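You operate a simulated robot arm through the tools that you are given. There is no shell and no other tool. Be economical: measure what you need, move in short steps, check, and stop when the job is done.

The job below is to be done with a simulated two-armed robot. You get a single attempt, and the scene is never put back.

## Task
Pick up the orange cartridge three with one hand, pass it to the other hand and put it on the top of the test bench.
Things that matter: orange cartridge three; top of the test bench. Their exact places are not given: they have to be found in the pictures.

Only the result counts: the job must be done as asked and must still hold three seconds after the hand-in. Knocking over, shifting, dropping, spilling or breaking anything else fails it.

## Robot
Two 7-joint arms with two-finger parallel grippers on one trunk, on a base that drives. Base frame: it is fixed to the floor where the robot stands at the start and does not move with it; the origin is under the middle of the robot, x ahead of it, y to its left, z up; the surface under the hand at the start is at about z = 1024. Readings come in mm, rad, newtons and seconds.
The left shoulder is at the start at [50, 209, 1196], the right one opposite. With the tool pointing down near the work surface each hand reaches from about 300 to 920 mm from the robot's upright axis, wherever it stands, measured 20 degrees to its own side. Places, roughly: top of the test bench [-1200, 1200, 800]. Payload 4.4 kg a hand.
The tool frame of a hand sits at the grasp point between the pads (the TCP): z along the fingers, y along the line on which they close. The tips reach 23 mm beyond it. The gripper opens to 94 mm. The fingers are 38 mm wide and 10 mm thick; the gripper's body (54 by 96 mm) begins 39 mm behind the TCP.
Orientation is that of the tool frame in the base frame, as a unit quaternion [x, y, z, w]. With the fingers straight down and closing along the base's y, the tool's x points along the base's -x, its y along +y and its z along -z.

## Interface
- The arms move only by the tool servo_tool. It takes "left_targets", "right_targets" or both (then of equal length, played together; a hand with none holds still); each is a list of rows, each an object of numbers (a shift or turn left out is 0, a gripper value left out holds the last): "tx", "ty", "tz": the shift along the tool's x, y, z in mm; "rx", "ry", "rz": the turn, a rotation vector about the tool's x, y, z in rad; "gripper": the closure in counts, from 0 (fully open) to 255 (shut). In form: [{"tx": .., "ty": .., "tz": .., "rx": .., "ry": .., "rz": .., "gripper": ..}, ...]. A call has 1 to 8 rows; each row shifts and turns the commanded pose from where the row before left it, along the tool's axes as they then stand. Rows are played at 5 a second. More than 50 mm and 0.15 rad between two rows, or a gripper value outside its range, and nothing of the call is played. A pose out of reach is approached as far as the arm can. The call stops where the force on the tool passes 40 N (or 10 N more than at its start, if that is more) or the arm is blocked; 0.2 s more then pass. The fingers move at their own pace (about 108 mm/s each) and stop on an object; they squeeze with about 28 N. The grip force told is the motor's: it shows also when the fingers shut on nothing. Time passes only in rows, and 0.2 s behind the last, so rows that do not move let the fingers close. It gives the time, the measured TCP pose, the force on the tool (base axes), the opening and the grip force at its end, in the units of the frame above (readings bear some noise), with the torque about the TCP (base axes, N m) and any sound that the robot's microphone picked up.
- Cameras (640 x 400 px; columns grow to the right, rows downward): "scene" is now at [138.9, 1, 1337.8]; the picture's right is [-0.02, -1.00, 0.00], its down [-0.81, 0.01, -0.58] and it looks along [0.58, -0.01, -0.81] (base axes); focal length 214 px, centre (320, 200). "left" rides on the left gripper at [86, -16, -74] in its tool frame; the picture's right is [0.18, 0.98, 0.00], its down [-0.58, 0.11, -0.81] and it looks along [-0.79, 0.15, 0.59] (tool axes); focal length 243 px, centre (320, 200). "right" rides on the right gripper at [86, 16, -75] in its tool frame; the picture's right is [-0.18, 0.98, 0.00], its down [-0.58, -0.11, -0.81] and it looks along [-0.79, -0.15, 0.59] (tool axes); focal length 243 px, centre (320, 200).
- camera(camera): a new picture of that camera. No time passes.
- lift_body(by): slides the trunk up (or, below 0, down) by that many mm; the arms and the scene camera ride with it, the base frame stays. It gives what a move gives, with no picture.
- roll_base(legs): drives the robot by 1 to 6 legs, each [ahead, left, turn to the left] in mm, mm and rad, along the robot's own axes; the way and the turn of a leg run together, so that a leg with both is an arc; at most 1500 mm and 3.142 rad a leg. The arms and the cameras ride along, it lands a little off, and it stops where it bumps. It gives what a move gives.
- head_to(pan, tilt): turns the head with the scene camera to pan (to the left, within 1.396 rad either way) and tilt (down, from -0.506 to 1.204), counted from straight ahead of the robot. It gives what a move gives.
- pixel_to_xyz(camera, pixels): there is no depth. For up to 12 entries [column, row, z] of the newest picture of that camera ("zoom" is the newest enlarged one), the place [x, y] in the base frame at which the ray of that pixel passes the height z, good to about 2 mm. No time passes.
- close_up(camera, box): a new picture of the part [left, top, right, bottom] of that camera's present view, enlarged. No time passes.
- job_done(): hands the job in; it is judged then, once.

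Work in short steps. Measure before you move; look again where a grasp or a placing could have gone wrong, and mend it. You have 80 turns and 58 pictures in all, those below and enlarged ones among them. Open the grippers and draw the arms clear of the work before you hand the job in, unless the task says otherwise; then end with one line.

The tools are called after "Call:" by a JSON object that holds its "fn" and its "kwargs". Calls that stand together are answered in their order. servo_tool: Moves the arms, as the interface text tells. Its arguments: {"type":"object","properties":{"left_targets":{"type":"array"},"right_targets":{"type":"array"}},"required":[]} The other tools are called the same way: lift_body (by) slides the trunk up or down; roll_base (legs) drives the base; head_to (pan, tilt) turns the head that bears the scene camera; camera (camera) takes a picture; pixel_to_xyz (camera, pixels) gives the place at which the rays of pixels pass given heights; close_up (camera, box) takes an enlarged picture of a part of a camera's view; job_done () hands the job in.

At the start:

```text
time_s: 0.0
left_tcp_pos: [505.5, 70.9, 1034.0]
left_tool_rot: [0.001, 1.0, 0.0, 0.0]
left_wrist_force: [0.8, 0.3, 0.5]
left_torque: [0.0, -0.04, 0.0]
left_width: 93.9
left_gripper_force: 0.0
right_tcp_pos: [554.4, -477.9, 1076.4]
right_tool_rot: [0.001, 1.0, 0.001, 0.0]
right_wrist_force: [-0.2, 0.7, -0.6]
right_torque: [-0.01, 0.03, 0.0]
right_width: 94.0
right_gripper_force: 0.2
trunk travel left (down, up): [-275.0, 288.0]
robot x, y, heading: [-1.3, 2.0, 0.004]
head pan, tilt: [-0.016, 0.946]
```

scene: 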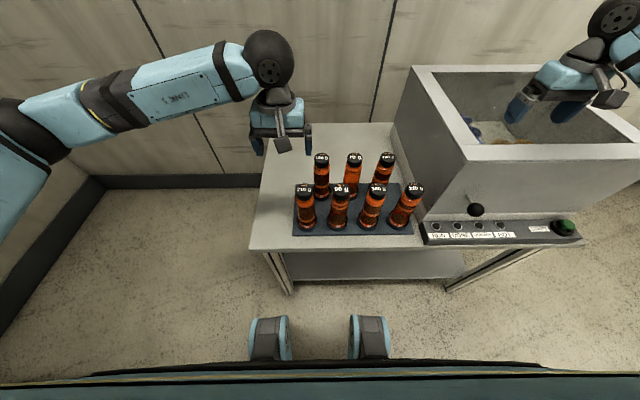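
right: 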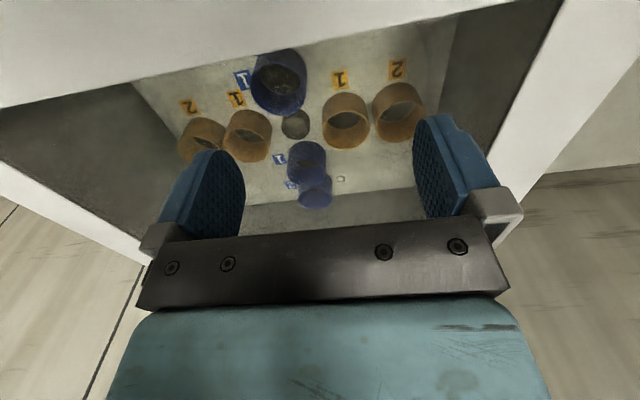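
left: 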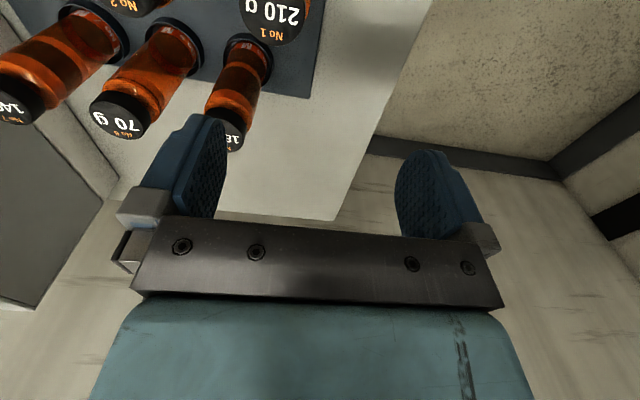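

The scene shows seven amber bottles on a mat and a tub on the right with cups. I need to read the labels, so I take enlarged pictures.

Call:
{"fn": "close_up", "kwargs": {"camera": "scene", "box": [280, 140, 440, 240]}}

Call:
{"fn": "close_up", "kwargs": {"camera": "scene", "box": [410, 60, 640, 250]}}

Call:
{"fn": "head_to", "kwargs": {"pan": 1.39, "tilt": 0.4}}

Call:
{"fn": "camera", "kwargs": {"camera": "scene"}}

```text
4.00 times, centred on (360, 190) of scene
```

zoom: 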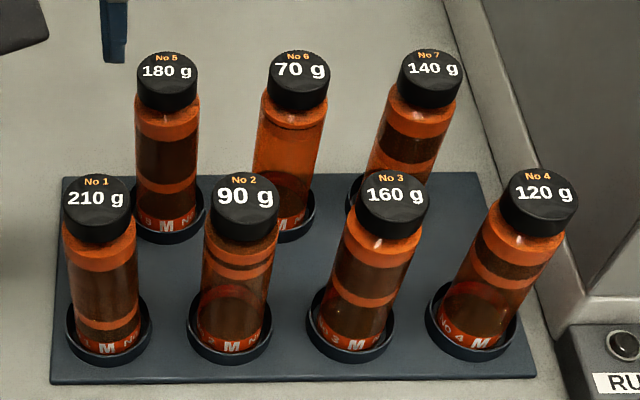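

```text
2.11 times, centred on (525, 155) of scene
```

zoom: 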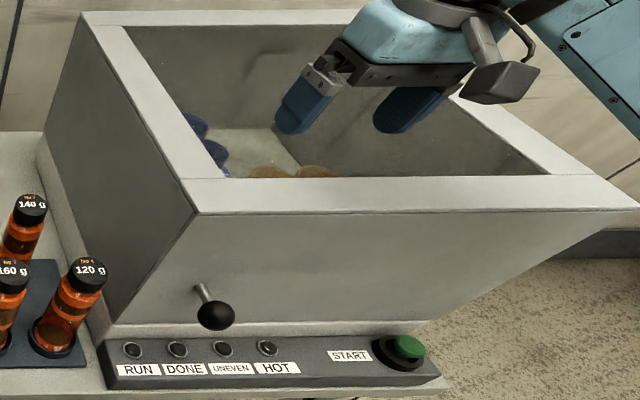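

```text
time_s: 1.5
left_tcp_pos: [505.9, 72.1, 1034.9]
left_tool_rot: [0.0, 1.0, 0.001, 0.0]
left_wrist_force: [0.9, -0.1, -0.8]
left_torque: [-0.02, 0.01, 0.04]
left_width: 94.1
left_gripper_force: 0.1
right_tcp_pos: [552.9, -478.2, 1077.7]
right_tool_rot: [0.0, 1.0, 0.0, 0.0]
right_wrist_force: [0.8, 0.3, -0.1]
right_torque: [0.01, 0.04, 0.02]
right_width: 93.8
right_gripper_force: 0.2
trunk travel left (down, up): [-275.0, 288.0]
robot x, y, heading: [4.0, 1.7, 0.002]
head pan, tilt: [1.389, 0.4]
```

```text
52 pictures are left
```

scene: 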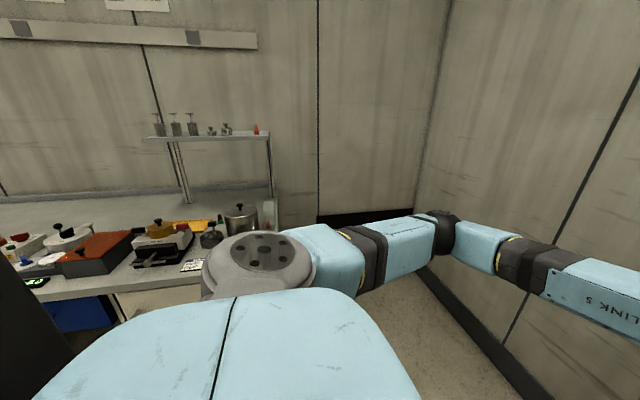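

The bottles bear numbers 1–7, with No 3 at zoom (390,190), and the bench with a shelf is behind on the left. I raise both hands, back off the table, and look around for other candidates for "orange cartridge three".

Call:
{"fn": "servo_tool", "kwargs": {"left_targets": [{"tz": -50}, {"tz": -50}, {"tz": -50}], "right_targets": [{"tz": -50}, {"tz": -50}, {"tz": -50}]}}

Call:
{"fn": "head_to", "kwargs": {"pan": -1.39, "tilt": 0.4}}

Call:
{"fn": "camera", "kwargs": {"camera": "scene"}}

Call:
{"fn": "camera", "kwargs": {"camera": "right"}}

```text
time_s: 2.3
left_tcp_pos: [506.0, 69.6, 1186.4]
left_tool_rot: [0.0, 1.0, 0.0, 0.001]
left_wrist_force: [0.8, -0.4, 0.3]
left_torque: [-0.01, -0.04, 0.0]
left_width: 94.0
left_gripper_force: 0.1
right_tcp_pos: [553.1, -475.7, 1230.4]
right_tool_rot: [0.0, 1.0, 0.001, 0.0]
right_wrist_force: [0.4, 0.1, 0.6]
right_torque: [-0.01, -0.03, -0.01]
right_width: 94.2
right_gripper_force: 0.0
trunk travel left (down, up): [-275.0, 288.0]
robot x, y, heading: [-0.5, -1.3, -0.001]
head pan, tilt: [1.389, 0.4]
```

```text
time_s: 4.8
left_tcp_pos: [507.2, 69.3, 1185.9]
left_tool_rot: [0.0, 1.0, -0.001, 0.0]
left_wrist_force: [0.2, -0.7, -0.4]
left_torque: [0.01, 0.05, 0.01]
left_width: 94.1
left_gripper_force: 0.0
right_tcp_pos: [552.9, -476.3, 1230.5]
right_tool_rot: [0.0, 1.0, 0.0, 0.0]
right_wrist_force: [-1.1, -0.6, 0.1]
right_torque: [-0.02, -0.01, 0.02]
right_width: 93.9
right_gripper_force: 0.0
trunk travel left (down, up): [-275.0, 288.0]
robot x, y, heading: [2.8, -1.3, 0.005]
head pan, tilt: [-1.389, 0.4]
```

```text
51 pictures are left
```

scene: 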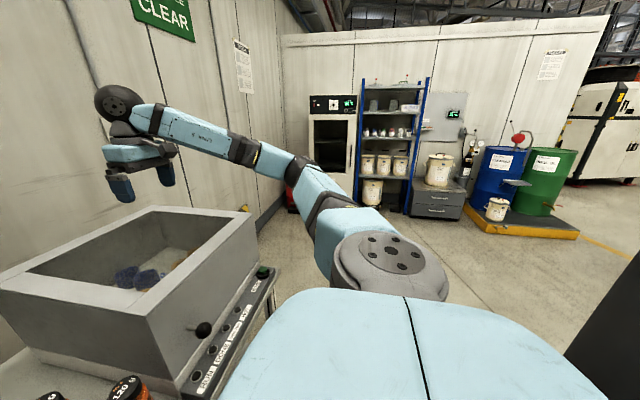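

```text
50 pictures are left
```

right: 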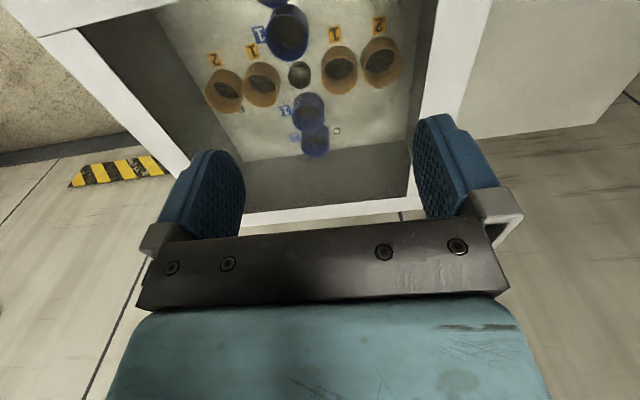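

The tub only holds cups tagged 1 and 2, so bottle No 3 is the likely target. I back off and turn to view the bench behind, to make sure of it before grasping.

Call:
{"fn": "roll_base", "kwargs": {"legs": [[-300, 0, 0], [0, 0, 1.2]]}}

Call:
{"fn": "head_to", "kwargs": {"pan": 1.2, "tilt": 0.45}}

Call:
{"fn": "camera", "kwargs": {"camera": "scene"}}

```text
time_s: 9.8
left_tcp_pos: [-177.6, 497.8, 1185.7]
left_tool_rot: [-0.562, 0.827, 0.0, 0.0]
left_wrist_force: [0.0, -0.7, 0.4]
left_torque: [0.01, 0.03, -0.02]
left_width: 93.9
left_gripper_force: 0.0
right_tcp_pos: [345.9, 341.5, 1229.7]
right_tool_rot: [-0.563, 0.827, 0.0, 0.0]
right_wrist_force: [0.0, 0.5, 0.5]
right_torque: [0.01, -0.04, -0.03]
right_width: 94.0
right_gripper_force: 0.0
trunk travel left (down, up): [-275.0, 288.0]
robot x, y, heading: [-300.1, 2.8, 1.197]
head pan, tilt: [-1.389, 0.4]
```

```text
time_s: 12.2
left_tcp_pos: [-177.2, 498.5, 1183.7]
left_tool_rot: [-0.562, 0.827, -0.001, 0.0]
left_wrist_force: [0.6, -0.8, 0.2]
left_torque: [0.0, -0.03, 0.0]
left_width: 94.3
left_gripper_force: 0.1
right_tcp_pos: [347.3, 341.2, 1229.9]
right_tool_rot: [-0.562, 0.827, 0.0, 0.0]
right_wrist_force: [0.1, -0.6, 0.0]
right_torque: [0.05, 0.01, -0.01]
right_width: 94.2
right_gripper_force: 0.0
trunk travel left (down, up): [-275.0, 288.0]
robot x, y, heading: [-296.7, 1.1, 1.191]
head pan, tilt: [1.201, 0.45]
```

```text
49 pictures are left
```

scene: 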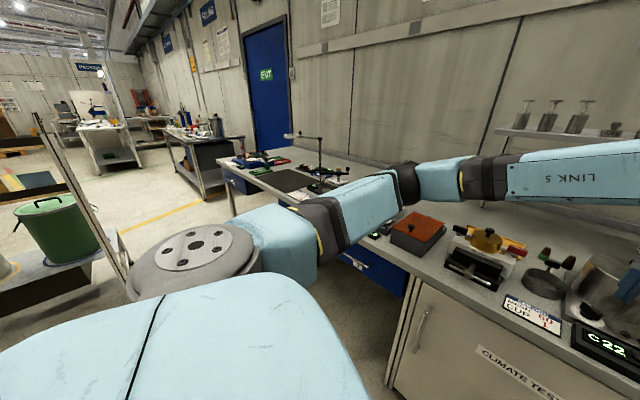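

The long bench at left carries equipment. I look nearer to the front to see the right part of it.

Call:
{"fn": "head_to", "kwargs": {"pan": 0.45, "tilt": 0.6}}

Call:
{"fn": "camera", "kwargs": {"camera": "scene"}}

```text
time_s: 13.2
left_tcp_pos: [-178.0, 497.2, 1184.8]
left_tool_rot: [-0.562, 0.827, 0.0, 0.0]
left_wrist_force: [-0.8, -0.2, 0.2]
left_torque: [0.03, -0.01, 0.01]
left_width: 93.9
left_gripper_force: 0.1
right_tcp_pos: [347.2, 340.5, 1229.6]
right_tool_rot: [-0.562, 0.827, 0.0, 0.0]
right_wrist_force: [0.7, -0.1, 0.3]
right_torque: [-0.02, -0.01, 0.02]
right_width: 94.1
right_gripper_force: 0.0
trunk travel left (down, up): [-275.0, 288.0]
robot x, y, heading: [-304.0, 1.7, 1.191]
head pan, tilt: [0.45, 0.6]
```

```text
48 pictures are left
```

scene: 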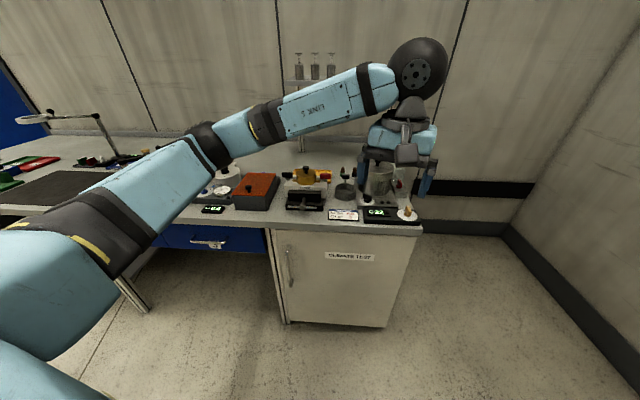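

I measure the bench edge and the dark mat at about (60,187), assuming z 800, and take an enlarged view of the left part.

Call:
{"fn": "pixel_to_xyz", "kwargs": {"camera": "scene", "pixels": [[422, 226, 800], [275, 222, 800], [60, 187, 800], [5, 207, 800], [100, 135, 800], [530, 186, 800]]}}

Call:
{"fn": "close_up", "kwargs": {"camera": "scene", "box": [0, 100, 240, 250]}}

Call:
{"fn": "close_up", "kwargs": {"camera": "scene", "box": [200, 130, 440, 280]}}

```text
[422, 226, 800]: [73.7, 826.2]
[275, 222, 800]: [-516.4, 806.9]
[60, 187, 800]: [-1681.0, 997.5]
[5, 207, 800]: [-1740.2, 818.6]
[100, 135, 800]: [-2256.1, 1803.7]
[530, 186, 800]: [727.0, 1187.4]
```

```text
2.67 times, centred on (120, 175) of scene
```

zoom: 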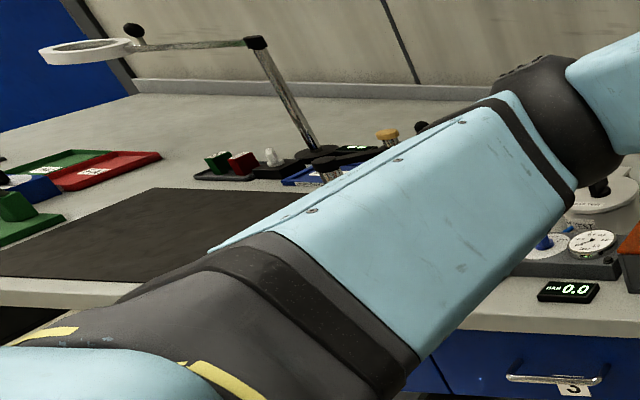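

```text
2.67 times, centred on (320, 205) of scene
```

zoom: 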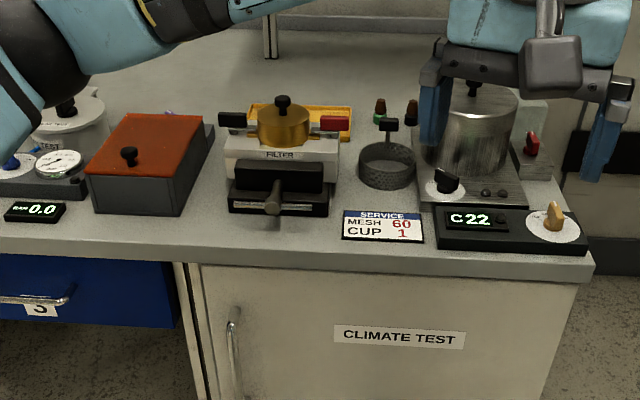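

The climate-test bench spans x about 70 to beyond −1700 at y > 810. I square up to it and look left, to survey the way and the bench top.

Call:
{"fn": "roll_base", "kwargs": {"legs": [[0, 0, 0.38]]}}

Call:
{"fn": "head_to", "kwargs": {"pan": 1.3, "tilt": 0.6}}

Call:
{"fn": "camera", "kwargs": {"camera": "scene"}}

Call:
{"fn": "pixel_to_xyz", "kwargs": {"camera": "scene", "pixels": [[50, 250, 0], [120, 250, 0], [200, 250, 0], [50, 180, 0], [120, 180, 0], [200, 180, 0], [50, 130, 0]]}}

```text
time_s: 14.8
left_tcp_pos: [-373.9, 506.6, 1184.8]
left_tool_rot: [0.71, -0.705, 0.001, -0.001]
left_wrist_force: [-0.2, -0.3, -0.5]
left_torque: [-0.01, 0.0, 0.0]
left_width: 94.0
left_gripper_force: 0.0
right_tcp_pos: [172.4, 558.5, 1230.4]
right_tool_rot: [0.709, -0.705, 0.0, 0.0]
right_wrist_force: [-0.8, -0.3, 0.0]
right_torque: [-0.02, 0.0, -0.03]
right_width: 94.0
right_gripper_force: 0.0
trunk travel left (down, up): [-275.0, 288.0]
robot x, y, heading: [-299.8, 0.2, 1.578]
head pan, tilt: [0.45, 0.6]
```

```text
time_s: 16.0
left_tcp_pos: [-372.7, 508.0, 1185.1]
left_tool_rot: [0.709, -0.705, 0.0, 0.0]
left_wrist_force: [-0.5, 0.3, 0.2]
left_torque: [0.02, 0.03, 0.04]
left_width: 94.2
left_gripper_force: 0.0
right_tcp_pos: [170.7, 558.2, 1229.6]
right_tool_rot: [0.71, -0.705, 0.0, 0.0]
right_wrist_force: [-0.2, 0.0, -0.5]
right_torque: [0.0, 0.01, 0.0]
right_width: 94.1
right_gripper_force: 0.0
trunk travel left (down, up): [-275.0, 288.0]
robot x, y, heading: [-300.4, 2.8, 1.576]
head pan, tilt: [1.3, 0.6]
```

```text
45 pictures are left
```

scene: 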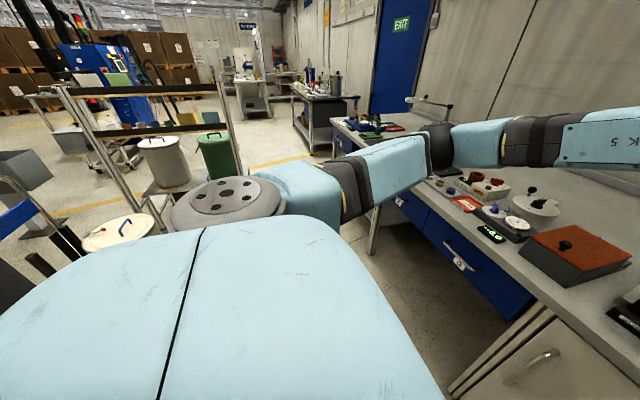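

```text
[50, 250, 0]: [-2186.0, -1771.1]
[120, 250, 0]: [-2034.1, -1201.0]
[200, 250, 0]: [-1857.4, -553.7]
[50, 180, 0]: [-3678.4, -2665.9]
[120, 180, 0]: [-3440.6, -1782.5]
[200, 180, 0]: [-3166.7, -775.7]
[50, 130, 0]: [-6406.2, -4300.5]
```

The aisle to the left is clear near the bench. I move left 600 mm and look at the rest of the bench.

Call:
{"fn": "roll_base", "kwargs": {"legs": [[0, 600, 0]]}}

Call:
{"fn": "head_to", "kwargs": {"pan": 0.35, "tilt": 0.65}}

Call:
{"fn": "camera", "kwargs": {"camera": "scene"}}

Call:
{"fn": "head_to", "kwargs": {"pan": -0.15, "tilt": 0.75}}

Call:
{"fn": "camera", "kwargs": {"camera": "scene"}}

```text
time_s: 21.8
left_tcp_pos: [-972.1, 507.6, 1184.2]
left_tool_rot: [-0.705, 0.709, 0.0, 0.0]
left_wrist_force: [-0.2, -0.2, -0.1]
left_torque: [0.01, 0.0, -0.03]
left_width: 93.7
left_gripper_force: 0.1
right_tcp_pos: [-425.8, 552.0, 1229.9]
right_tool_rot: [-0.705, 0.709, 0.0, 0.0]
right_wrist_force: [-0.5, -0.2, 0.1]
right_torque: [-0.03, 0.02, 0.01]
right_width: 94.1
right_gripper_force: 0.0
trunk travel left (down, up): [-275.0, 288.0]
robot x, y, heading: [-902.9, -0.0, 1.564]
head pan, tilt: [1.3, 0.6]
```

```text
time_s: 23.0
left_tcp_pos: [-971.8, 507.8, 1184.1]
left_tool_rot: [-0.706, 0.709, 0.001, 0.001]
left_wrist_force: [-0.2, 0.3, 0.3]
left_torque: [-0.01, -0.02, 0.03]
left_width: 94.1
left_gripper_force: 0.0
right_tcp_pos: [-426.3, 551.2, 1230.1]
right_tool_rot: [-0.706, 0.708, 0.0, -0.001]
right_wrist_force: [0.6, -0.4, -0.2]
right_torque: [-0.06, -0.03, 0.0]
right_width: 93.9
right_gripper_force: 0.0
trunk travel left (down, up): [-275.0, 288.0]
robot x, y, heading: [-904.8, -2.6, 1.564]
head pan, tilt: [0.351, 0.649]
```

```text
44 pictures are left
```

scene: 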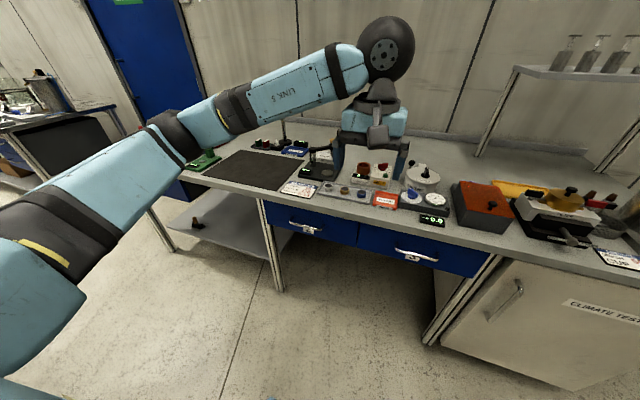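

```text
time_s: 23.9
left_tcp_pos: [-971.7, 506.1, 1183.9]
left_tool_rot: [-0.705, 0.709, 0.0, 0.0]
left_wrist_force: [0.0, 0.1, -0.2]
left_torque: [-0.01, 0.02, 0.01]
left_width: 94.1
left_gripper_force: 0.0
right_tcp_pos: [-426.6, 552.2, 1228.7]
right_tool_rot: [-0.706, 0.708, -0.001, 0.0]
right_wrist_force: [0.4, 0.0, 0.7]
right_torque: [0.0, -0.03, -0.01]
right_width: 93.9
right_gripper_force: 0.0
trunk travel left (down, up): [-275.0, 288.0]
robot x, y, heading: [-905.2, -1.0, 1.565]
head pan, tilt: [-0.15, 0.75]
```

```text
43 pictures are left
```

scene: 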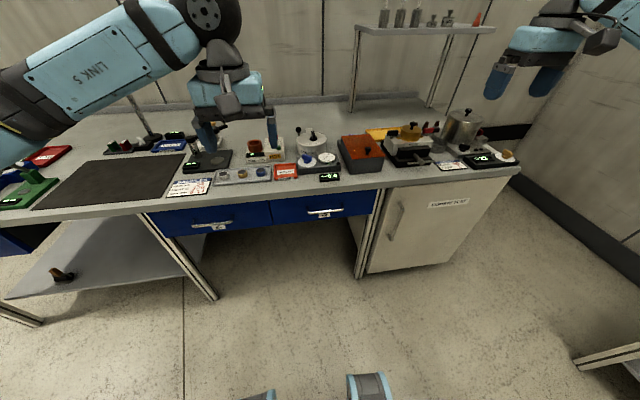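

I enlarge the middle of the bench and the left section, and measure where [-1200,1200] falls.

Call:
{"fn": "close_up", "kwargs": {"camera": "scene", "box": [130, 90, 370, 240]}}

Call:
{"fn": "close_up", "kwargs": {"camera": "scene", "box": [0, 110, 200, 235]}}

Call:
{"fn": "pixel_to_xyz", "kwargs": {"camera": "scene", "pixels": [[187, 154, 800], [80, 160, 800], [38, 208, 800], [175, 182, 800], [518, 170, 800], [240, 185, 800], [220, 110, 800], [40, 125, 800], [15, 218, 800], [240, 200, 800]]}}

```text
2.67 times, centred on (250, 165) of scene
```

zoom: 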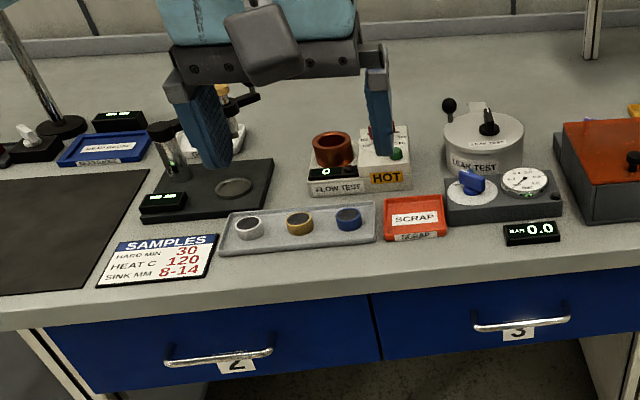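

```text
3.20 times, centred on (100, 172) of scene
```

zoom: 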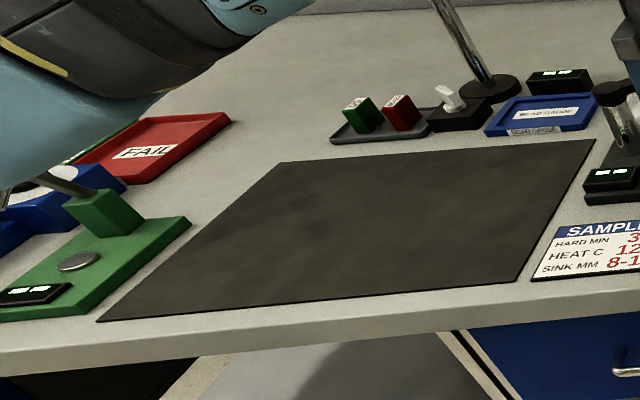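

```text
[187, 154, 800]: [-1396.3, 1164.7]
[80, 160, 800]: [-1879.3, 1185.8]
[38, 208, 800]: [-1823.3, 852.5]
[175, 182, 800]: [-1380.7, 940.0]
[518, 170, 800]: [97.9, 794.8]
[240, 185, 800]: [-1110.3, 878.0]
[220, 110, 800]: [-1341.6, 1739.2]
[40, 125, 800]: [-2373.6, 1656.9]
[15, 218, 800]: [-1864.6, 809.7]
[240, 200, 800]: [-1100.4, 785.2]
```

The bench has no orange cartridge, so the amber bottle "No 3" is the target. I return to the table in front of the bottles, stopping 100 mm short.

Call:
{"fn": "roll_base", "kwargs": {"legs": [[0, -600, 0], [0, 0, -1.565], [200, 0, 0]]}}

Call:
{"fn": "head_to", "kwargs": {"pan": 0.0, "tilt": 0.85}}

Call:
{"fn": "camera", "kwargs": {"camera": "scene"}}

Call:
{"fn": "camera", "kwargs": {"camera": "left"}}

```text
time_s: 34.6
left_tcp_pos: [401.7, 104.1, 1184.3]
left_tool_rot: [-0.027, 1.0, 0.001, 0.0]
left_wrist_force: [0.2, 0.2, -0.9]
left_torque: [0.0, -0.01, -0.01]
left_width: 93.8
left_gripper_force: 0.0
right_tcp_pos: [478.9, -438.2, 1229.4]
right_tool_rot: [-0.027, 1.0, 0.0, -0.001]
right_wrist_force: [0.5, 0.6, -0.7]
right_torque: [0.01, 0.02, -0.01]
right_width: 94.1
right_gripper_force: 0.0
trunk travel left (down, up): [-275.0, 288.0]
robot x, y, heading: [-97.9, 8.3, 0.055]
head pan, tilt: [-0.15, 0.75]
```

```text
time_s: 35.3
left_tcp_pos: [400.5, 104.4, 1184.7]
left_tool_rot: [-0.026, 1.0, 0.001, 0.0]
left_wrist_force: [0.7, -0.5, 0.6]
left_torque: [0.03, -0.02, -0.01]
left_width: 94.0
left_gripper_force: 0.1
right_tcp_pos: [477.8, -438.2, 1230.8]
right_tool_rot: [-0.027, 1.0, 0.001, 0.0]
right_wrist_force: [0.5, 0.1, -0.6]
right_torque: [-0.02, 0.0, 0.02]
right_width: 94.0
right_gripper_force: 0.0
trunk travel left (down, up): [-275.0, 288.0]
robot x, y, heading: [-99.8, 8.1, 0.056]
head pan, tilt: [0.0, 0.85]
```

```text
40 pictures are left
```

scene: 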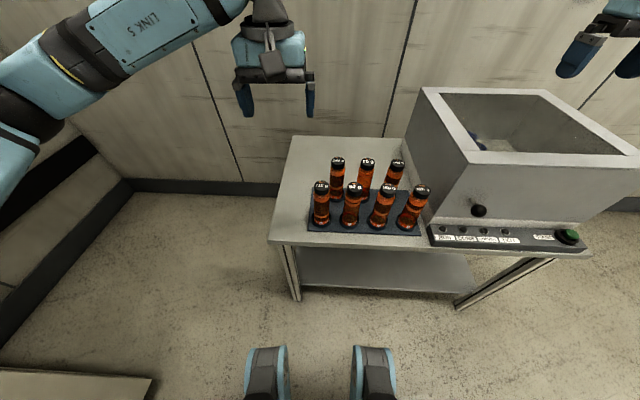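

```text
39 pictures are left
```

left: 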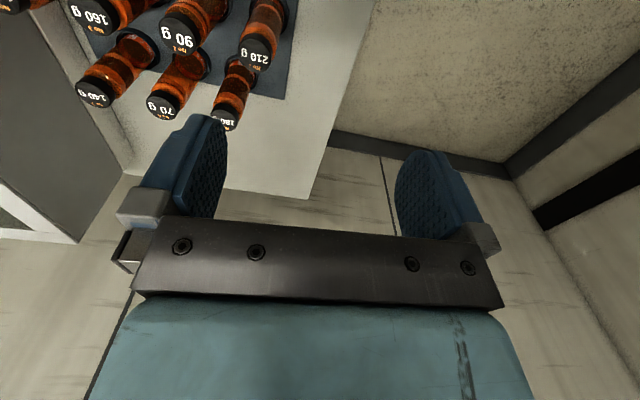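

Now I locate No 3's cap: in the scene it is at about (389,188) and in the left picture at about (100,18). I intersect the rays at several heights.

Call:
{"fn": "close_up", "kwargs": {"camera": "scene", "box": [300, 145, 440, 245]}}

Call:
{"fn": "close_up", "kwargs": {"camera": "left", "box": [40, 0, 300, 150]}}

```text
4.00 times, centred on (370, 195) of scene
```

zoom: 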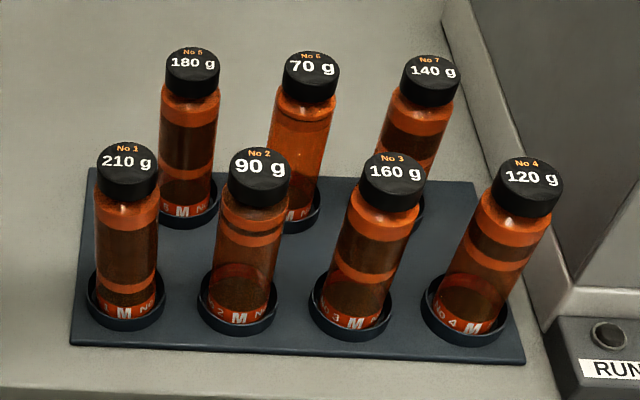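

```text
2.46 times, centred on (170, 75) of left
```

zoom: 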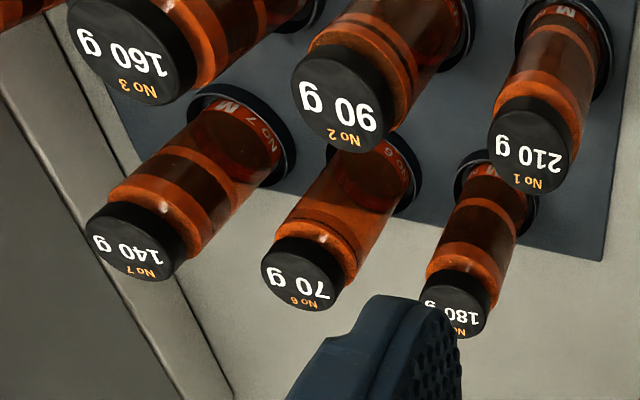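

Cap No 3 top centre: scene (389.3,187.5), left (91.5,14.8). I also take the base of the bottle and the table corner.

Call:
{"fn": "pixel_to_xyz", "kwargs": {"camera": "scene", "pixels": [[389.3, 187.5, 900], [389.3, 187.5, 1000], [389.3, 187.5, 1100], [377.3, 224, 850], [377.3, 224, 900], [404.8, 225, 850], [350, 224, 850], [354.8, 186.5, 1000], [422.2, 188.5, 1000], [427.5, 163, 1000]]}}

Call:
{"fn": "pixel_to_xyz", "kwargs": {"camera": "left", "pixels": [[91.5, 14.8, 900], [91.5, 14.8, 1000], [91.5, 14.8, 1100]]}}

```text
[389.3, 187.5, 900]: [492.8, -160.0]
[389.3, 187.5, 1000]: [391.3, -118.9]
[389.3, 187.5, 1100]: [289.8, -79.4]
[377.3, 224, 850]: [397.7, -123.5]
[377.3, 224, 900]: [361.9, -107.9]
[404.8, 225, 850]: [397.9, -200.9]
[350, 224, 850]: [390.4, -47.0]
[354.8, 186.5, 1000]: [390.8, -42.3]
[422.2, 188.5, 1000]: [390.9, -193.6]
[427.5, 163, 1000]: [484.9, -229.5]
```

```text
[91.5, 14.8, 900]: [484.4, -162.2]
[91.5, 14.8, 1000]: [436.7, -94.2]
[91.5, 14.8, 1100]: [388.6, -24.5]
```

The rays meet at z≈915: cap No 3 at about (476, −153), bottle pitch ≈95 mm, table ≈740. The left hand will pick it by the cap from above; I move it over the bottle at the present height.

Call:
{"fn": "servo_tool", "kwargs": {"left_targets": [{"tx": -10.4, "ty": -43.5}, {"tx": -10.4, "ty": -43.5}, {"tx": -10.4, "ty": -43.5}, {"tx": -10.4, "ty": -43.5}, {"tx": -10.4, "ty": -43.5}, {"tx": -10.4, "ty": -43.5}]}}

Call:
{"fn": "camera", "kwargs": {"camera": "left"}}

Call:
{"fn": "camera", "kwargs": {"camera": "scene"}}

```text
time_s: 36.7
left_tcp_pos: [475.7, -155.1, 1185.2]
left_tool_rot: [-0.027, 1.0, 0.001, 0.001]
left_wrist_force: [-0.2, -0.1, -0.3]
left_torque: [0.04, 0.01, 0.0]
left_width: 93.7
left_gripper_force: 0.0
right_tcp_pos: [479.0, -440.5, 1228.6]
right_tool_rot: [-0.028, 1.0, 0.0, -0.001]
right_wrist_force: [0.1, -0.9, 0.5]
right_torque: [0.07, 0.0, 0.0]
right_width: 94.1
right_gripper_force: 0.0
trunk travel left (down, up): [-275.0, 288.0]
robot x, y, heading: [-98.5, 5.6, 0.054]
head pan, tilt: [0.0, 0.85]
```

```text
36 pictures are left
```

left: 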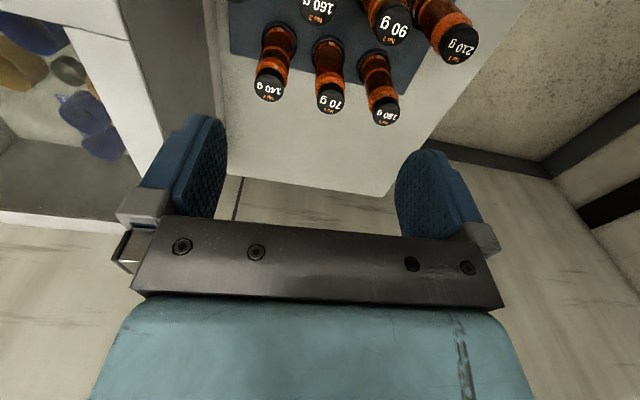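

```text
35 pictures are left
```

scene: 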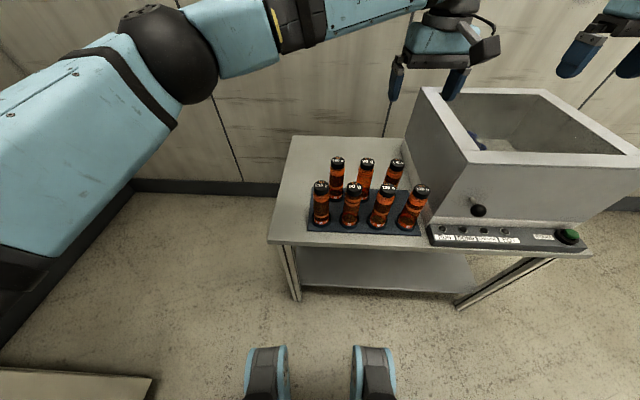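

I check cap 3 at left picture (320,9) and where the tub's left wall stands (corners at scene (478,163), (421,88)).

Call:
{"fn": "pixel_to_xyz", "kwargs": {"camera": "left", "pixels": [[320, 8, 915], [320, 8, 900], [270, 88, 915], [330, 100, 915]]}}

Call:
{"fn": "pixel_to_xyz", "kwargs": {"camera": "scene", "pixels": [[478, 164, 1024], [421, 89, 1024], [389.3, 187.5, 915], [426, 246, 740], [276, 240, 740]]}}

```text
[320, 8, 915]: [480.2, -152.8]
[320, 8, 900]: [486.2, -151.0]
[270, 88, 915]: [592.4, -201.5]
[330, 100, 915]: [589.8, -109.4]
```

```text
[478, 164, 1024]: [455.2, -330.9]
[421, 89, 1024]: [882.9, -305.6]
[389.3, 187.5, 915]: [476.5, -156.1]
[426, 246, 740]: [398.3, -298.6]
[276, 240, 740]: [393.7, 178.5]
```

Both views agree: cap centre about (478,−154), tub wall at y≈−310. I descend to just above the cap and look.

Call:
{"fn": "servo_tool", "kwargs": {"left_targets": [{"tz": 48}, {"tz": 48}, {"tz": 48}, {"tz": 48}, {"tz": 46}]}}

Call:
{"fn": "camera", "kwargs": {"camera": "left"}}

Call:
{"fn": "close_up", "kwargs": {"camera": "scene", "box": [300, 120, 460, 245]}}

```text
time_s: 37.9
left_tcp_pos: [476.9, -154.8, 945.4]
left_tool_rot: [-0.028, 1.0, -0.001, 0.0]
left_wrist_force: [0.5, 0.5, -0.2]
left_torque: [0.01, 0.04, 0.04]
left_width: 93.8
left_gripper_force: 0.1
right_tcp_pos: [477.8, -438.0, 1229.3]
right_tool_rot: [-0.027, 1.0, 0.0, 0.0]
right_wrist_force: [1.0, -0.7, 0.2]
right_torque: [-0.01, 0.01, 0.0]
right_width: 93.7
right_gripper_force: 0.1
trunk travel left (down, up): [-275.0, 288.0]
robot x, y, heading: [-99.5, 7.4, 0.057]
head pan, tilt: [0.0, 0.85]
```

```text
34 pictures are left
```

left: 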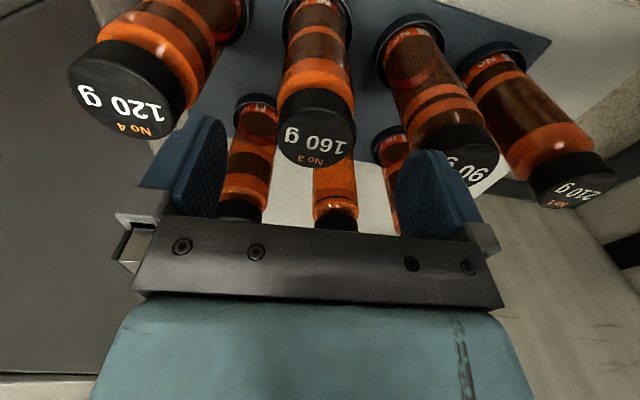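

```text
3.20 times, centred on (380, 182) of scene
```

zoom: 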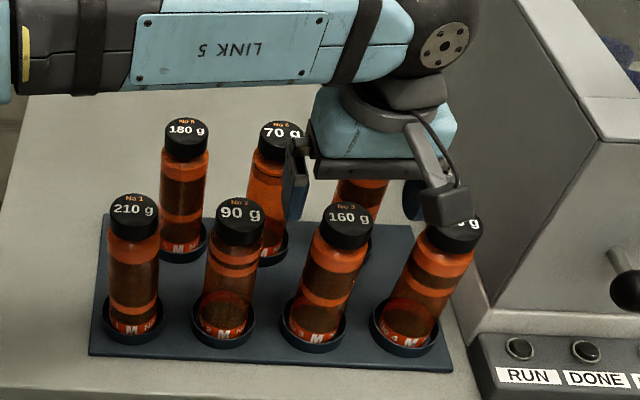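

Cap 3 centre is at left (319,137) between the fingers. I verify its position at z 915 before the final descent.

Call:
{"fn": "pixel_to_xyz", "kwargs": {"camera": "left", "pixels": [[319, 133, 915], [319, 133, 905], [319, 133, 925]]}}

Call:
{"fn": "pixel_to_xyz", "kwargs": {"camera": "zoom", "pixels": [[347, 217, 905], [347, 217, 915], [347, 217, 925]]}}

```text
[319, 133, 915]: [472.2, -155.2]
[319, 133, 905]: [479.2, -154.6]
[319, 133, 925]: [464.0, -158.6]
```

```text
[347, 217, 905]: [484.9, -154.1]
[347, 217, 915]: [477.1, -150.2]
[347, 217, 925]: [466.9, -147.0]
```

Position is right (about 475, −154). I descend to z≈900 and close.

Call:
{"fn": "servo_tool", "kwargs": {"left_targets": [{"tz": 23}, {"tz": 23}, {"gripper": 255}, {"gripper": 255}, {"gripper": 255}, {"gripper": 255}]}}

Call:
{"fn": "camera", "kwargs": {"camera": "left"}}

```text
time_s: 39.3
left_tcp_pos: [475.5, -154.1, 899.0]
left_tool_rot: [-0.027, 1.0, 0.0, 0.0]
left_wrist_force: [1.4, -1.0, 1.2]
left_torque: [-0.03, -0.02, -0.01]
left_width: 49.4
left_gripper_force: 27.6
right_tcp_pos: [477.9, -438.2, 1230.7]
right_tool_rot: [-0.028, 1.0, -0.001, 0.0]
right_wrist_force: [0.4, -0.9, -0.5]
right_torque: [0.01, 0.0, -0.02]
right_width: 93.8
right_gripper_force: 0.1
trunk travel left (down, up): [-275.0, 288.0]
robot x, y, heading: [-102.1, 10.6, 0.056]
head pan, tilt: [0.0, 0.85]
```

```text
32 pictures are left
```

left: 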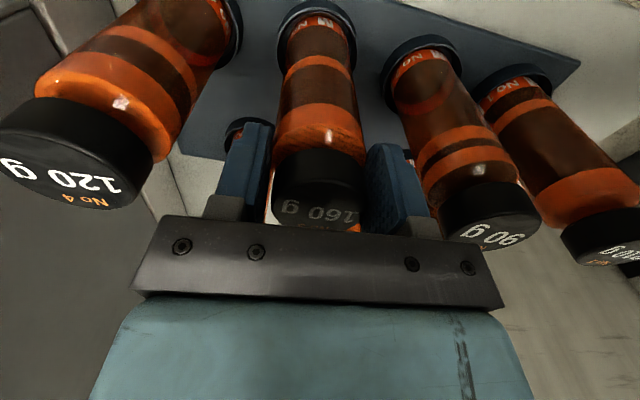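

Bottle No 3's cap (49 mm) is gripped. I lift it straight up 250 mm in small steps and check that it came along.

Call:
{"fn": "servo_tool", "kwargs": {"left_targets": [{"tz": -15}, {"tz": -35}, {"tz": -40}, {"tz": -40}, {"tz": -40}, {"tz": -40}, {"tz": -40}]}}

Call:
{"fn": "camera", "kwargs": {"camera": "scene"}}

```text
time_s: 40.9
left_tcp_pos: [478.6, -152.6, 1150.2]
left_tool_rot: [-0.027, 1.0, 0.0, 0.0]
left_wrist_force: [0.7, 0.0, -1.5]
left_torque: [0.0, 0.01, -0.01]
left_width: 48.9
left_gripper_force: 28.0
right_tcp_pos: [478.6, -437.0, 1230.3]
right_tool_rot: [-0.027, 1.0, 0.0, 0.001]
right_wrist_force: [-0.4, 0.0, -0.6]
right_torque: [-0.01, 0.01, -0.01]
right_width: 93.9
right_gripper_force: 0.1
trunk travel left (down, up): [-275.0, 288.0]
robot x, y, heading: [-100.7, 6.3, 0.054]
head pan, tilt: [0.0, 0.85]
```

```text
31 pictures are left
```

scene: 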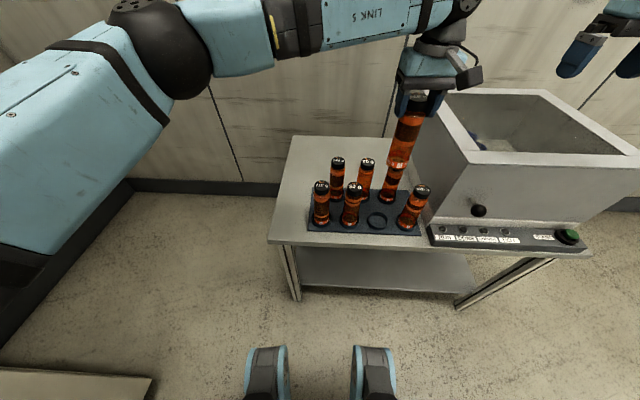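

The bottle hangs freely and its place in the tray is empty. I back the base off 300 mm, then bring the left hand to the middle and begin turning the right tool for a sideways grip.

Call:
{"fn": "roll_base", "kwargs": {"legs": [[-300, 0, 0]]}}

Call:
{"fn": "servo_tool", "kwargs": {"left_targets": [{"tx": 12, "ty": 32}, {"tx": 12, "ty": 32}, {"tx": 12, "ty": 32}, {"tx": 12, "ty": 32}, {"tx": 12, "ty": 32}, {"tx": 12, "ty": 32}, {"tx": 12, "ty": 32}, {"tx": 5, "ty": 27}], "right_targets": [{"rz": -0.147}, {"rz": -0.147}, {"rz": -0.147}, {"rz": -0.147}, {"rz": -0.147}, {"rz": -0.147}, {"rz": -0.147}, {"rz": -0.147}]}}

```text
time_s: 43.0
left_tcp_pos: [178.6, -167.8, 1150.7]
left_tool_rot: [-0.029, 1.0, 0.0, 0.0]
left_wrist_force: [-1.3, -0.1, -1.7]
left_torque: [0.04, 0.06, -0.04]
left_width: 49.2
left_gripper_force: 28.0
right_tcp_pos: [179.0, -452.8, 1229.1]
right_tool_rot: [-0.029, 1.0, 0.0, 0.0]
right_wrist_force: [0.1, -0.7, 0.3]
right_torque: [0.02, -0.03, -0.01]
right_width: 94.1
right_gripper_force: 0.0
trunk travel left (down, up): [-275.0, 288.0]
robot x, y, heading: [-402.5, -11.4, 0.06]
head pan, tilt: [0.0, 0.85]
```

```text
time_s: 44.8
left_tcp_pos: [74.5, 80.9, 1151.5]
left_tool_rot: [-0.03, 1.0, -0.001, -0.001]
left_wrist_force: [0.2, 1.1, -1.4]
left_torque: [-0.05, 0.0, 0.02]
left_width: 49.4
left_gripper_force: 28.0
right_tcp_pos: [37.8, -254.2, 1223.4]
right_tool_rot: [-0.577, 0.817, 0.0, -0.001]
right_wrist_force: [-0.7, 0.1, 0.9]
right_torque: [-0.03, 0.03, 0.0]
right_width: 94.1
right_gripper_force: 0.0
right hand out of reach, approached as far as the arm can: row 4, 5, 6, 7, 8
trunk travel left (down, up): [-275.0, 288.0]
robot x, y, heading: [-398.5, -10.1, 0.058]
head pan, tilt: [0.0, 0.85]
```

The right tool has the right yaw but had to be drawn in to (38,−254). I tilt it now (turn about its y) and see where it goes.

Call:
{"fn": "servo_tool", "kwargs": {"right_targets": [{"ry": -0.145}, {"ry": -0.145}, {"ry": -0.145}]}}

```text
time_s: 45.5
left_tcp_pos: [75.9, 78.5, 1150.3]
left_tool_rot: [-0.03, 1.0, 0.001, 0.0]
left_wrist_force: [0.8, 0.7, -1.1]
left_torque: [0.03, -0.02, 0.03]
left_width: 49.2
left_gripper_force: 28.2
right_tcp_pos: [35.2, -253.2, 1224.0]
right_tool_rot: [-0.562, 0.798, 0.126, 0.176]
right_wrist_force: [0.3, -0.8, -0.2]
right_torque: [0.01, -0.04, 0.04]
right_width: 94.2
right_gripper_force: 0.1
right hand out of reach, approached as far as the arm can: row 3
trunk travel left (down, up): [-275.0, 288.0]
robot x, y, heading: [-400.8, -4.1, 0.057]
head pan, tilt: [0.0, 0.85]
```

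The tilt is half done. I move the right hand lower and nearer to the middle, then complete the tilt.

Call:
{"fn": "servo_tool", "kwargs": {"right_targets": [{"tx": -17, "ty": 14, "tz": 28.5}, {"tx": -17, "ty": 14, "tz": 28.5}, {"tx": -17, "ty": 14, "tz": 28.5}, {"tx": -17, "ty": 14, "tz": 28.5}, {"ry": -0.145}, {"ry": -0.145}, {"ry": -0.145}]}}

Call:
{"fn": "camera", "kwargs": {"camera": "scene"}}

```text
time_s: 47.1
left_tcp_pos: [73.8, 78.4, 1151.6]
left_tool_rot: [-0.03, 1.0, 0.0, 0.0]
left_wrist_force: [-1.0, 0.6, -1.8]
left_torque: [0.01, 0.02, -0.01]
left_width: 48.9
left_gripper_force: 27.8
right_tcp_pos: [18.8, -131.8, 1148.5]
right_tool_rot: [-0.525, 0.739, 0.245, 0.345]
right_wrist_force: [-0.5, 0.3, 0.6]
right_torque: [0.02, -0.01, -0.02]
right_width: 94.2
right_gripper_force: 0.0
trunk travel left (down, up): [-275.0, 288.0]
robot x, y, heading: [-407.5, -6.5, 0.058]
head pan, tilt: [0.0, 0.85]
```

```text
30 pictures are left
```

scene: 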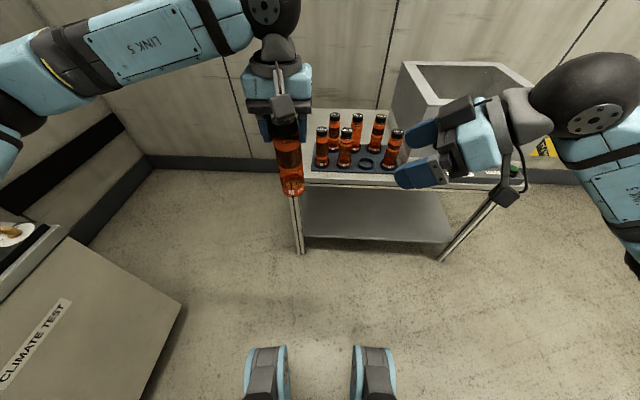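

The right hand now points at the bottle, tilted. I move it to a standoff 120 mm short of the grip point and look with its camera.

Call:
{"fn": "servo_tool", "kwargs": {"right_targets": [{"tx": -22.2, "ty": 5.8, "tz": 35.6}, {"tx": -22.2, "ty": 5.8, "tz": 35.6}, {"tx": -22.2, "ty": 5.8, "tz": 35.6}]}}

Call:
{"fn": "camera", "kwargs": {"camera": "right"}}

Call:
{"fn": "close_up", "kwargs": {"camera": "scene", "box": [200, 50, 520, 250]}}

```text
time_s: 48.0
left_tcp_pos: [75.4, 79.7, 1151.0]
left_tool_rot: [-0.03, 1.0, 0.0, 0.0]
left_wrist_force: [-0.7, -0.4, -1.9]
left_torque: [0.01, 0.02, -0.01]
left_width: 49.0
left_gripper_force: 28.3
right_tcp_pos: [43.3, -8.7, 1130.1]
right_tool_rot: [-0.525, 0.739, 0.244, 0.343]
right_wrist_force: [0.0, 0.4, -0.2]
right_torque: [-0.02, 0.0, 0.0]
right_width: 93.7
right_gripper_force: 0.1
trunk travel left (down, up): [-275.0, 288.0]
robot x, y, heading: [-404.0, -10.5, 0.062]
head pan, tilt: [0.0, 0.85]
```

```text
29 pictures are left
```

right: 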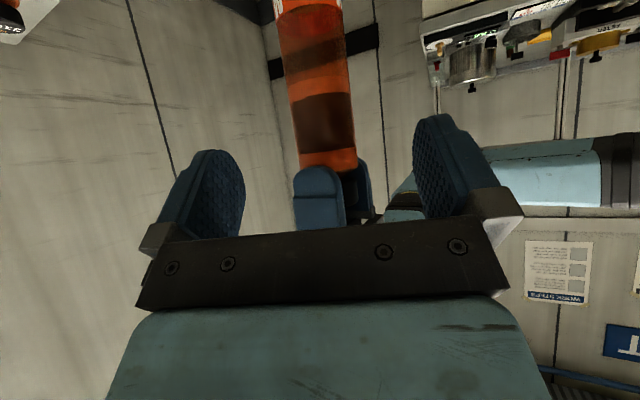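

```text
2.00 times, centred on (360, 150) of scene
```

zoom: 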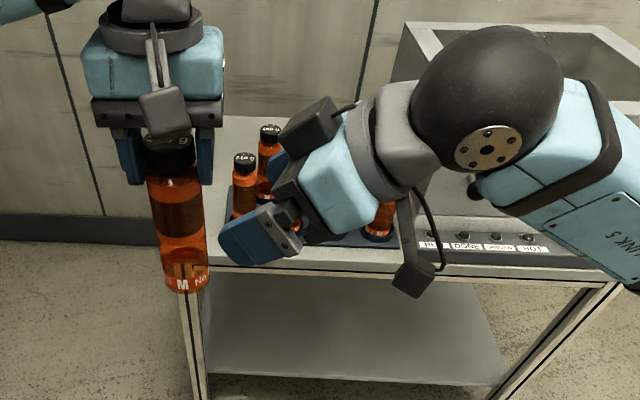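

Lateral error is about 1 mm and 122 mm remain along the tool. I advance 120 mm with the fingers open and check.

Call:
{"fn": "servo_tool", "kwargs": {"right_targets": [{"tz": 30}, {"tz": 30}, {"tz": 30}, {"tz": 31}]}}

Call:
{"fn": "close_up", "kwargs": {"camera": "scene", "box": [200, 50, 520, 250]}}

Call:
{"fn": "camera", "kwargs": {"camera": "right"}}

```text
time_s: 48.7
left_tcp_pos: [77.1, 84.0, 1147.8]
left_tool_rot: [-0.034, 0.999, 0.007, -0.001]
left_wrist_force: [1.3, 7.4, -1.1]
left_torque: [-0.07, 0.06, -0.02]
left_width: 49.3
left_gripper_force: 28.0
right_tcp_pos: [65.5, 47.4, 1081.3]
right_tool_rot: [-0.524, 0.739, 0.243, 0.346]
right_wrist_force: [-1.3, -6.5, -2.6]
right_torque: [0.42, -0.12, 0.04]
right_width: 93.9
right_gripper_force: 0.0
trunk travel left (down, up): [-275.0, 288.0]
robot x, y, heading: [-401.3, -9.6, 0.058]
head pan, tilt: [0.0, 0.85]
stopped in row 3 (left hand): the force on the tool passed its limit at 63 N (the readings are from after the stop); the commanded pose is now the measured one
```

```text
2.00 times, centred on (360, 150) of scene
```

zoom: 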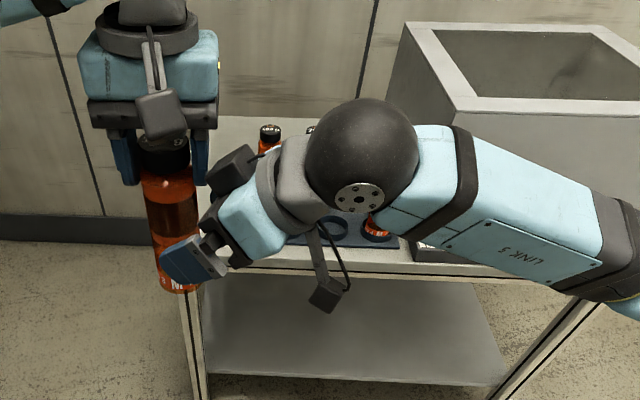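

```text
26 pictures are left
```

right: 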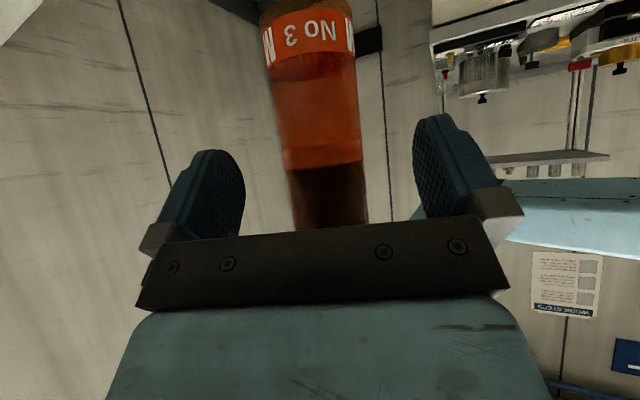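

The far edge of the right palm touched the left finger because the path came down at a slant; the left hand still holds (49 mm). I back off along the tool, go lower, and will then approach horizontally.

Call:
{"fn": "servo_tool", "kwargs": {"right_targets": [{"tz": -25}, {"tz": -25}, {"tx": 26, "tz": 22}, {"tx": 26, "tz": 22}, {}]}}

Call:
{"fn": "camera", "kwargs": {"camera": "right"}}

```text
time_s: 49.9
left_tcp_pos: [76.4, 84.1, 1148.8]
left_tool_rot: [-0.034, 0.999, 0.006, -0.001]
left_wrist_force: [-0.1, 0.7, -1.6]
left_torque: [0.02, 0.03, 0.0]
left_width: 49.2
left_gripper_force: 28.6
right_tcp_pos: [51.9, 12.0, 1044.8]
right_tool_rot: [-0.525, 0.738, 0.243, 0.346]
right_wrist_force: [-0.6, 1.0, -0.3]
right_torque: [-0.02, 0.0, 0.0]
right_width: 94.0
right_gripper_force: 0.1
trunk travel left (down, up): [-275.0, 288.0]
robot x, y, heading: [-401.4, -6.7, 0.06]
head pan, tilt: [0.0, 0.85]
```

```text
25 pictures are left
```

right: 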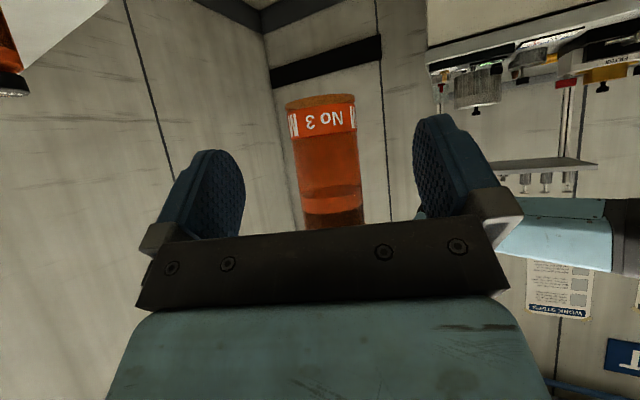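

The bottle hangs straight between the open fingers. I approach horizontally 76 mm at this height.

Call:
{"fn": "servo_tool", "kwargs": {"right_targets": [{"tx": -12.2, "tz": 14.6}, {"tx": -12.2, "tz": 14.6}, {"tx": -12.2, "tz": 14.6}, {"tx": -12.2, "tz": 14.6}]}}

Call:
{"fn": "close_up", "kwargs": {"camera": "scene", "box": [200, 50, 520, 250]}}

```text
time_s: 50.9
left_tcp_pos: [79.9, 89.6, 1148.2]
left_tool_rot: [-0.039, 0.999, 0.013, 0.002]
left_wrist_force: [0.7, 6.6, 1.0]
left_torque: [0.17, -0.02, 0.01]
left_width: 49.3
left_gripper_force: 28.0
right_tcp_pos: [75.3, 73.0, 1044.9]
right_tool_rot: [-0.523, 0.741, 0.241, 0.346]
right_wrist_force: [-0.1, -6.5, -2.1]
right_torque: [0.44, -0.07, 0.01]
right_width: 93.9
right_gripper_force: 0.1
trunk travel left (down, up): [-275.0, 288.0]
robot x, y, heading: [-400.9, -7.3, 0.057]
head pan, tilt: [0.0, 0.85]
stopped in row 4 (left hand): the force on the tool passed its limit at 62 N (the readings are from after the stop); the commanded pose is now the measured one
```

```text
2.00 times, centred on (360, 150) of scene
```

zoom: 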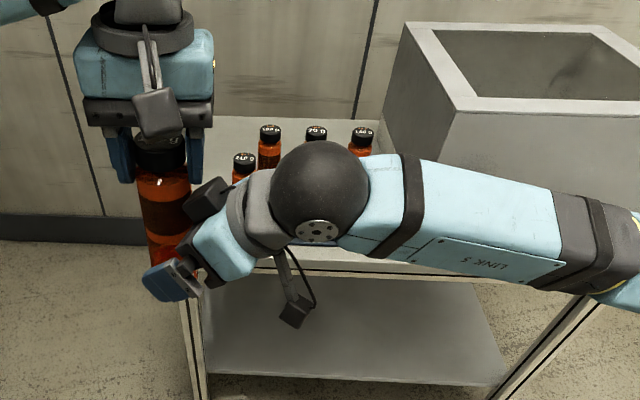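

Right: with this steep tilt the palm's upper corner meets the bottle before the pads centre on it. I back off horizontally and flatten the tool to about 17° below horizontal.

Call:
{"fn": "servo_tool", "kwargs": {"right_targets": [{"tx": 12.2, "tz": -14.6}, {"tx": 12.2, "tz": -14.6}, {"tx": 12.2, "tz": -14.6}, {"tx": 12.2, "tz": -14.6}, {"tx": 12.2, "tz": -14.6}, {"ry": -0.132}, {"ry": -0.132}, {"ry": -0.132}]}}

Call:
{"fn": "camera", "kwargs": {"camera": "right"}}

Call:
{"fn": "close_up", "kwargs": {"camera": "scene", "box": [200, 50, 520, 250]}}

```text
time_s: 52.7
left_tcp_pos: [79.2, 88.5, 1149.2]
left_tool_rot: [-0.039, 0.999, 0.012, 0.001]
left_wrist_force: [-0.3, 0.6, -2.2]
left_torque: [0.01, 0.01, 0.03]
left_width: 49.2
left_gripper_force: 28.1
right_tcp_pos: [42.9, -17.4, 1045.5]
right_tool_rot: [-0.465, 0.657, 0.341, 0.486]
right_wrist_force: [0.4, 0.3, 0.5]
right_torque: [0.01, -0.03, 0.01]
right_width: 94.0
right_gripper_force: 0.0
trunk travel left (down, up): [-275.0, 288.0]
robot x, y, heading: [-402.2, -11.5, 0.058]
head pan, tilt: [0.0, 0.85]
```

```text
23 pictures are left
```

right: 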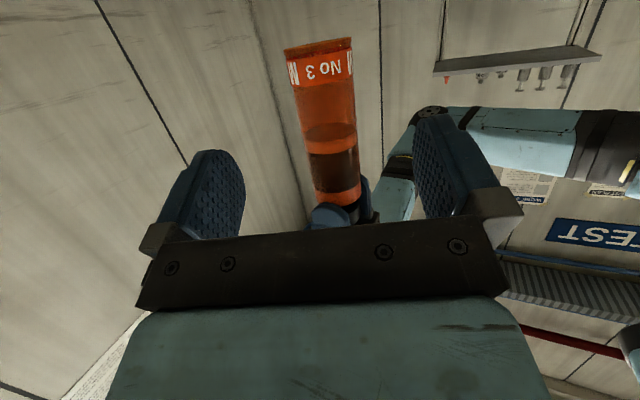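

```text
2.00 times, centred on (360, 150) of scene
```

zoom: 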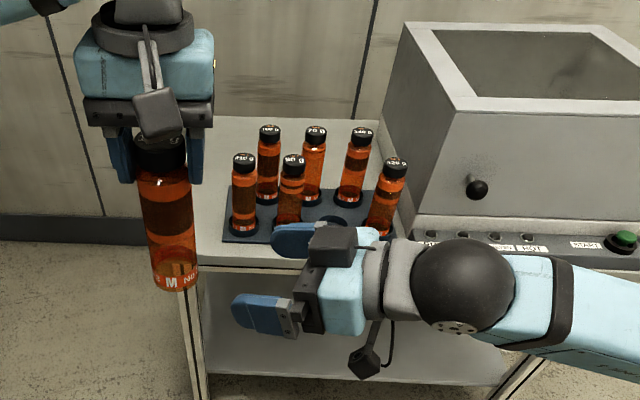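

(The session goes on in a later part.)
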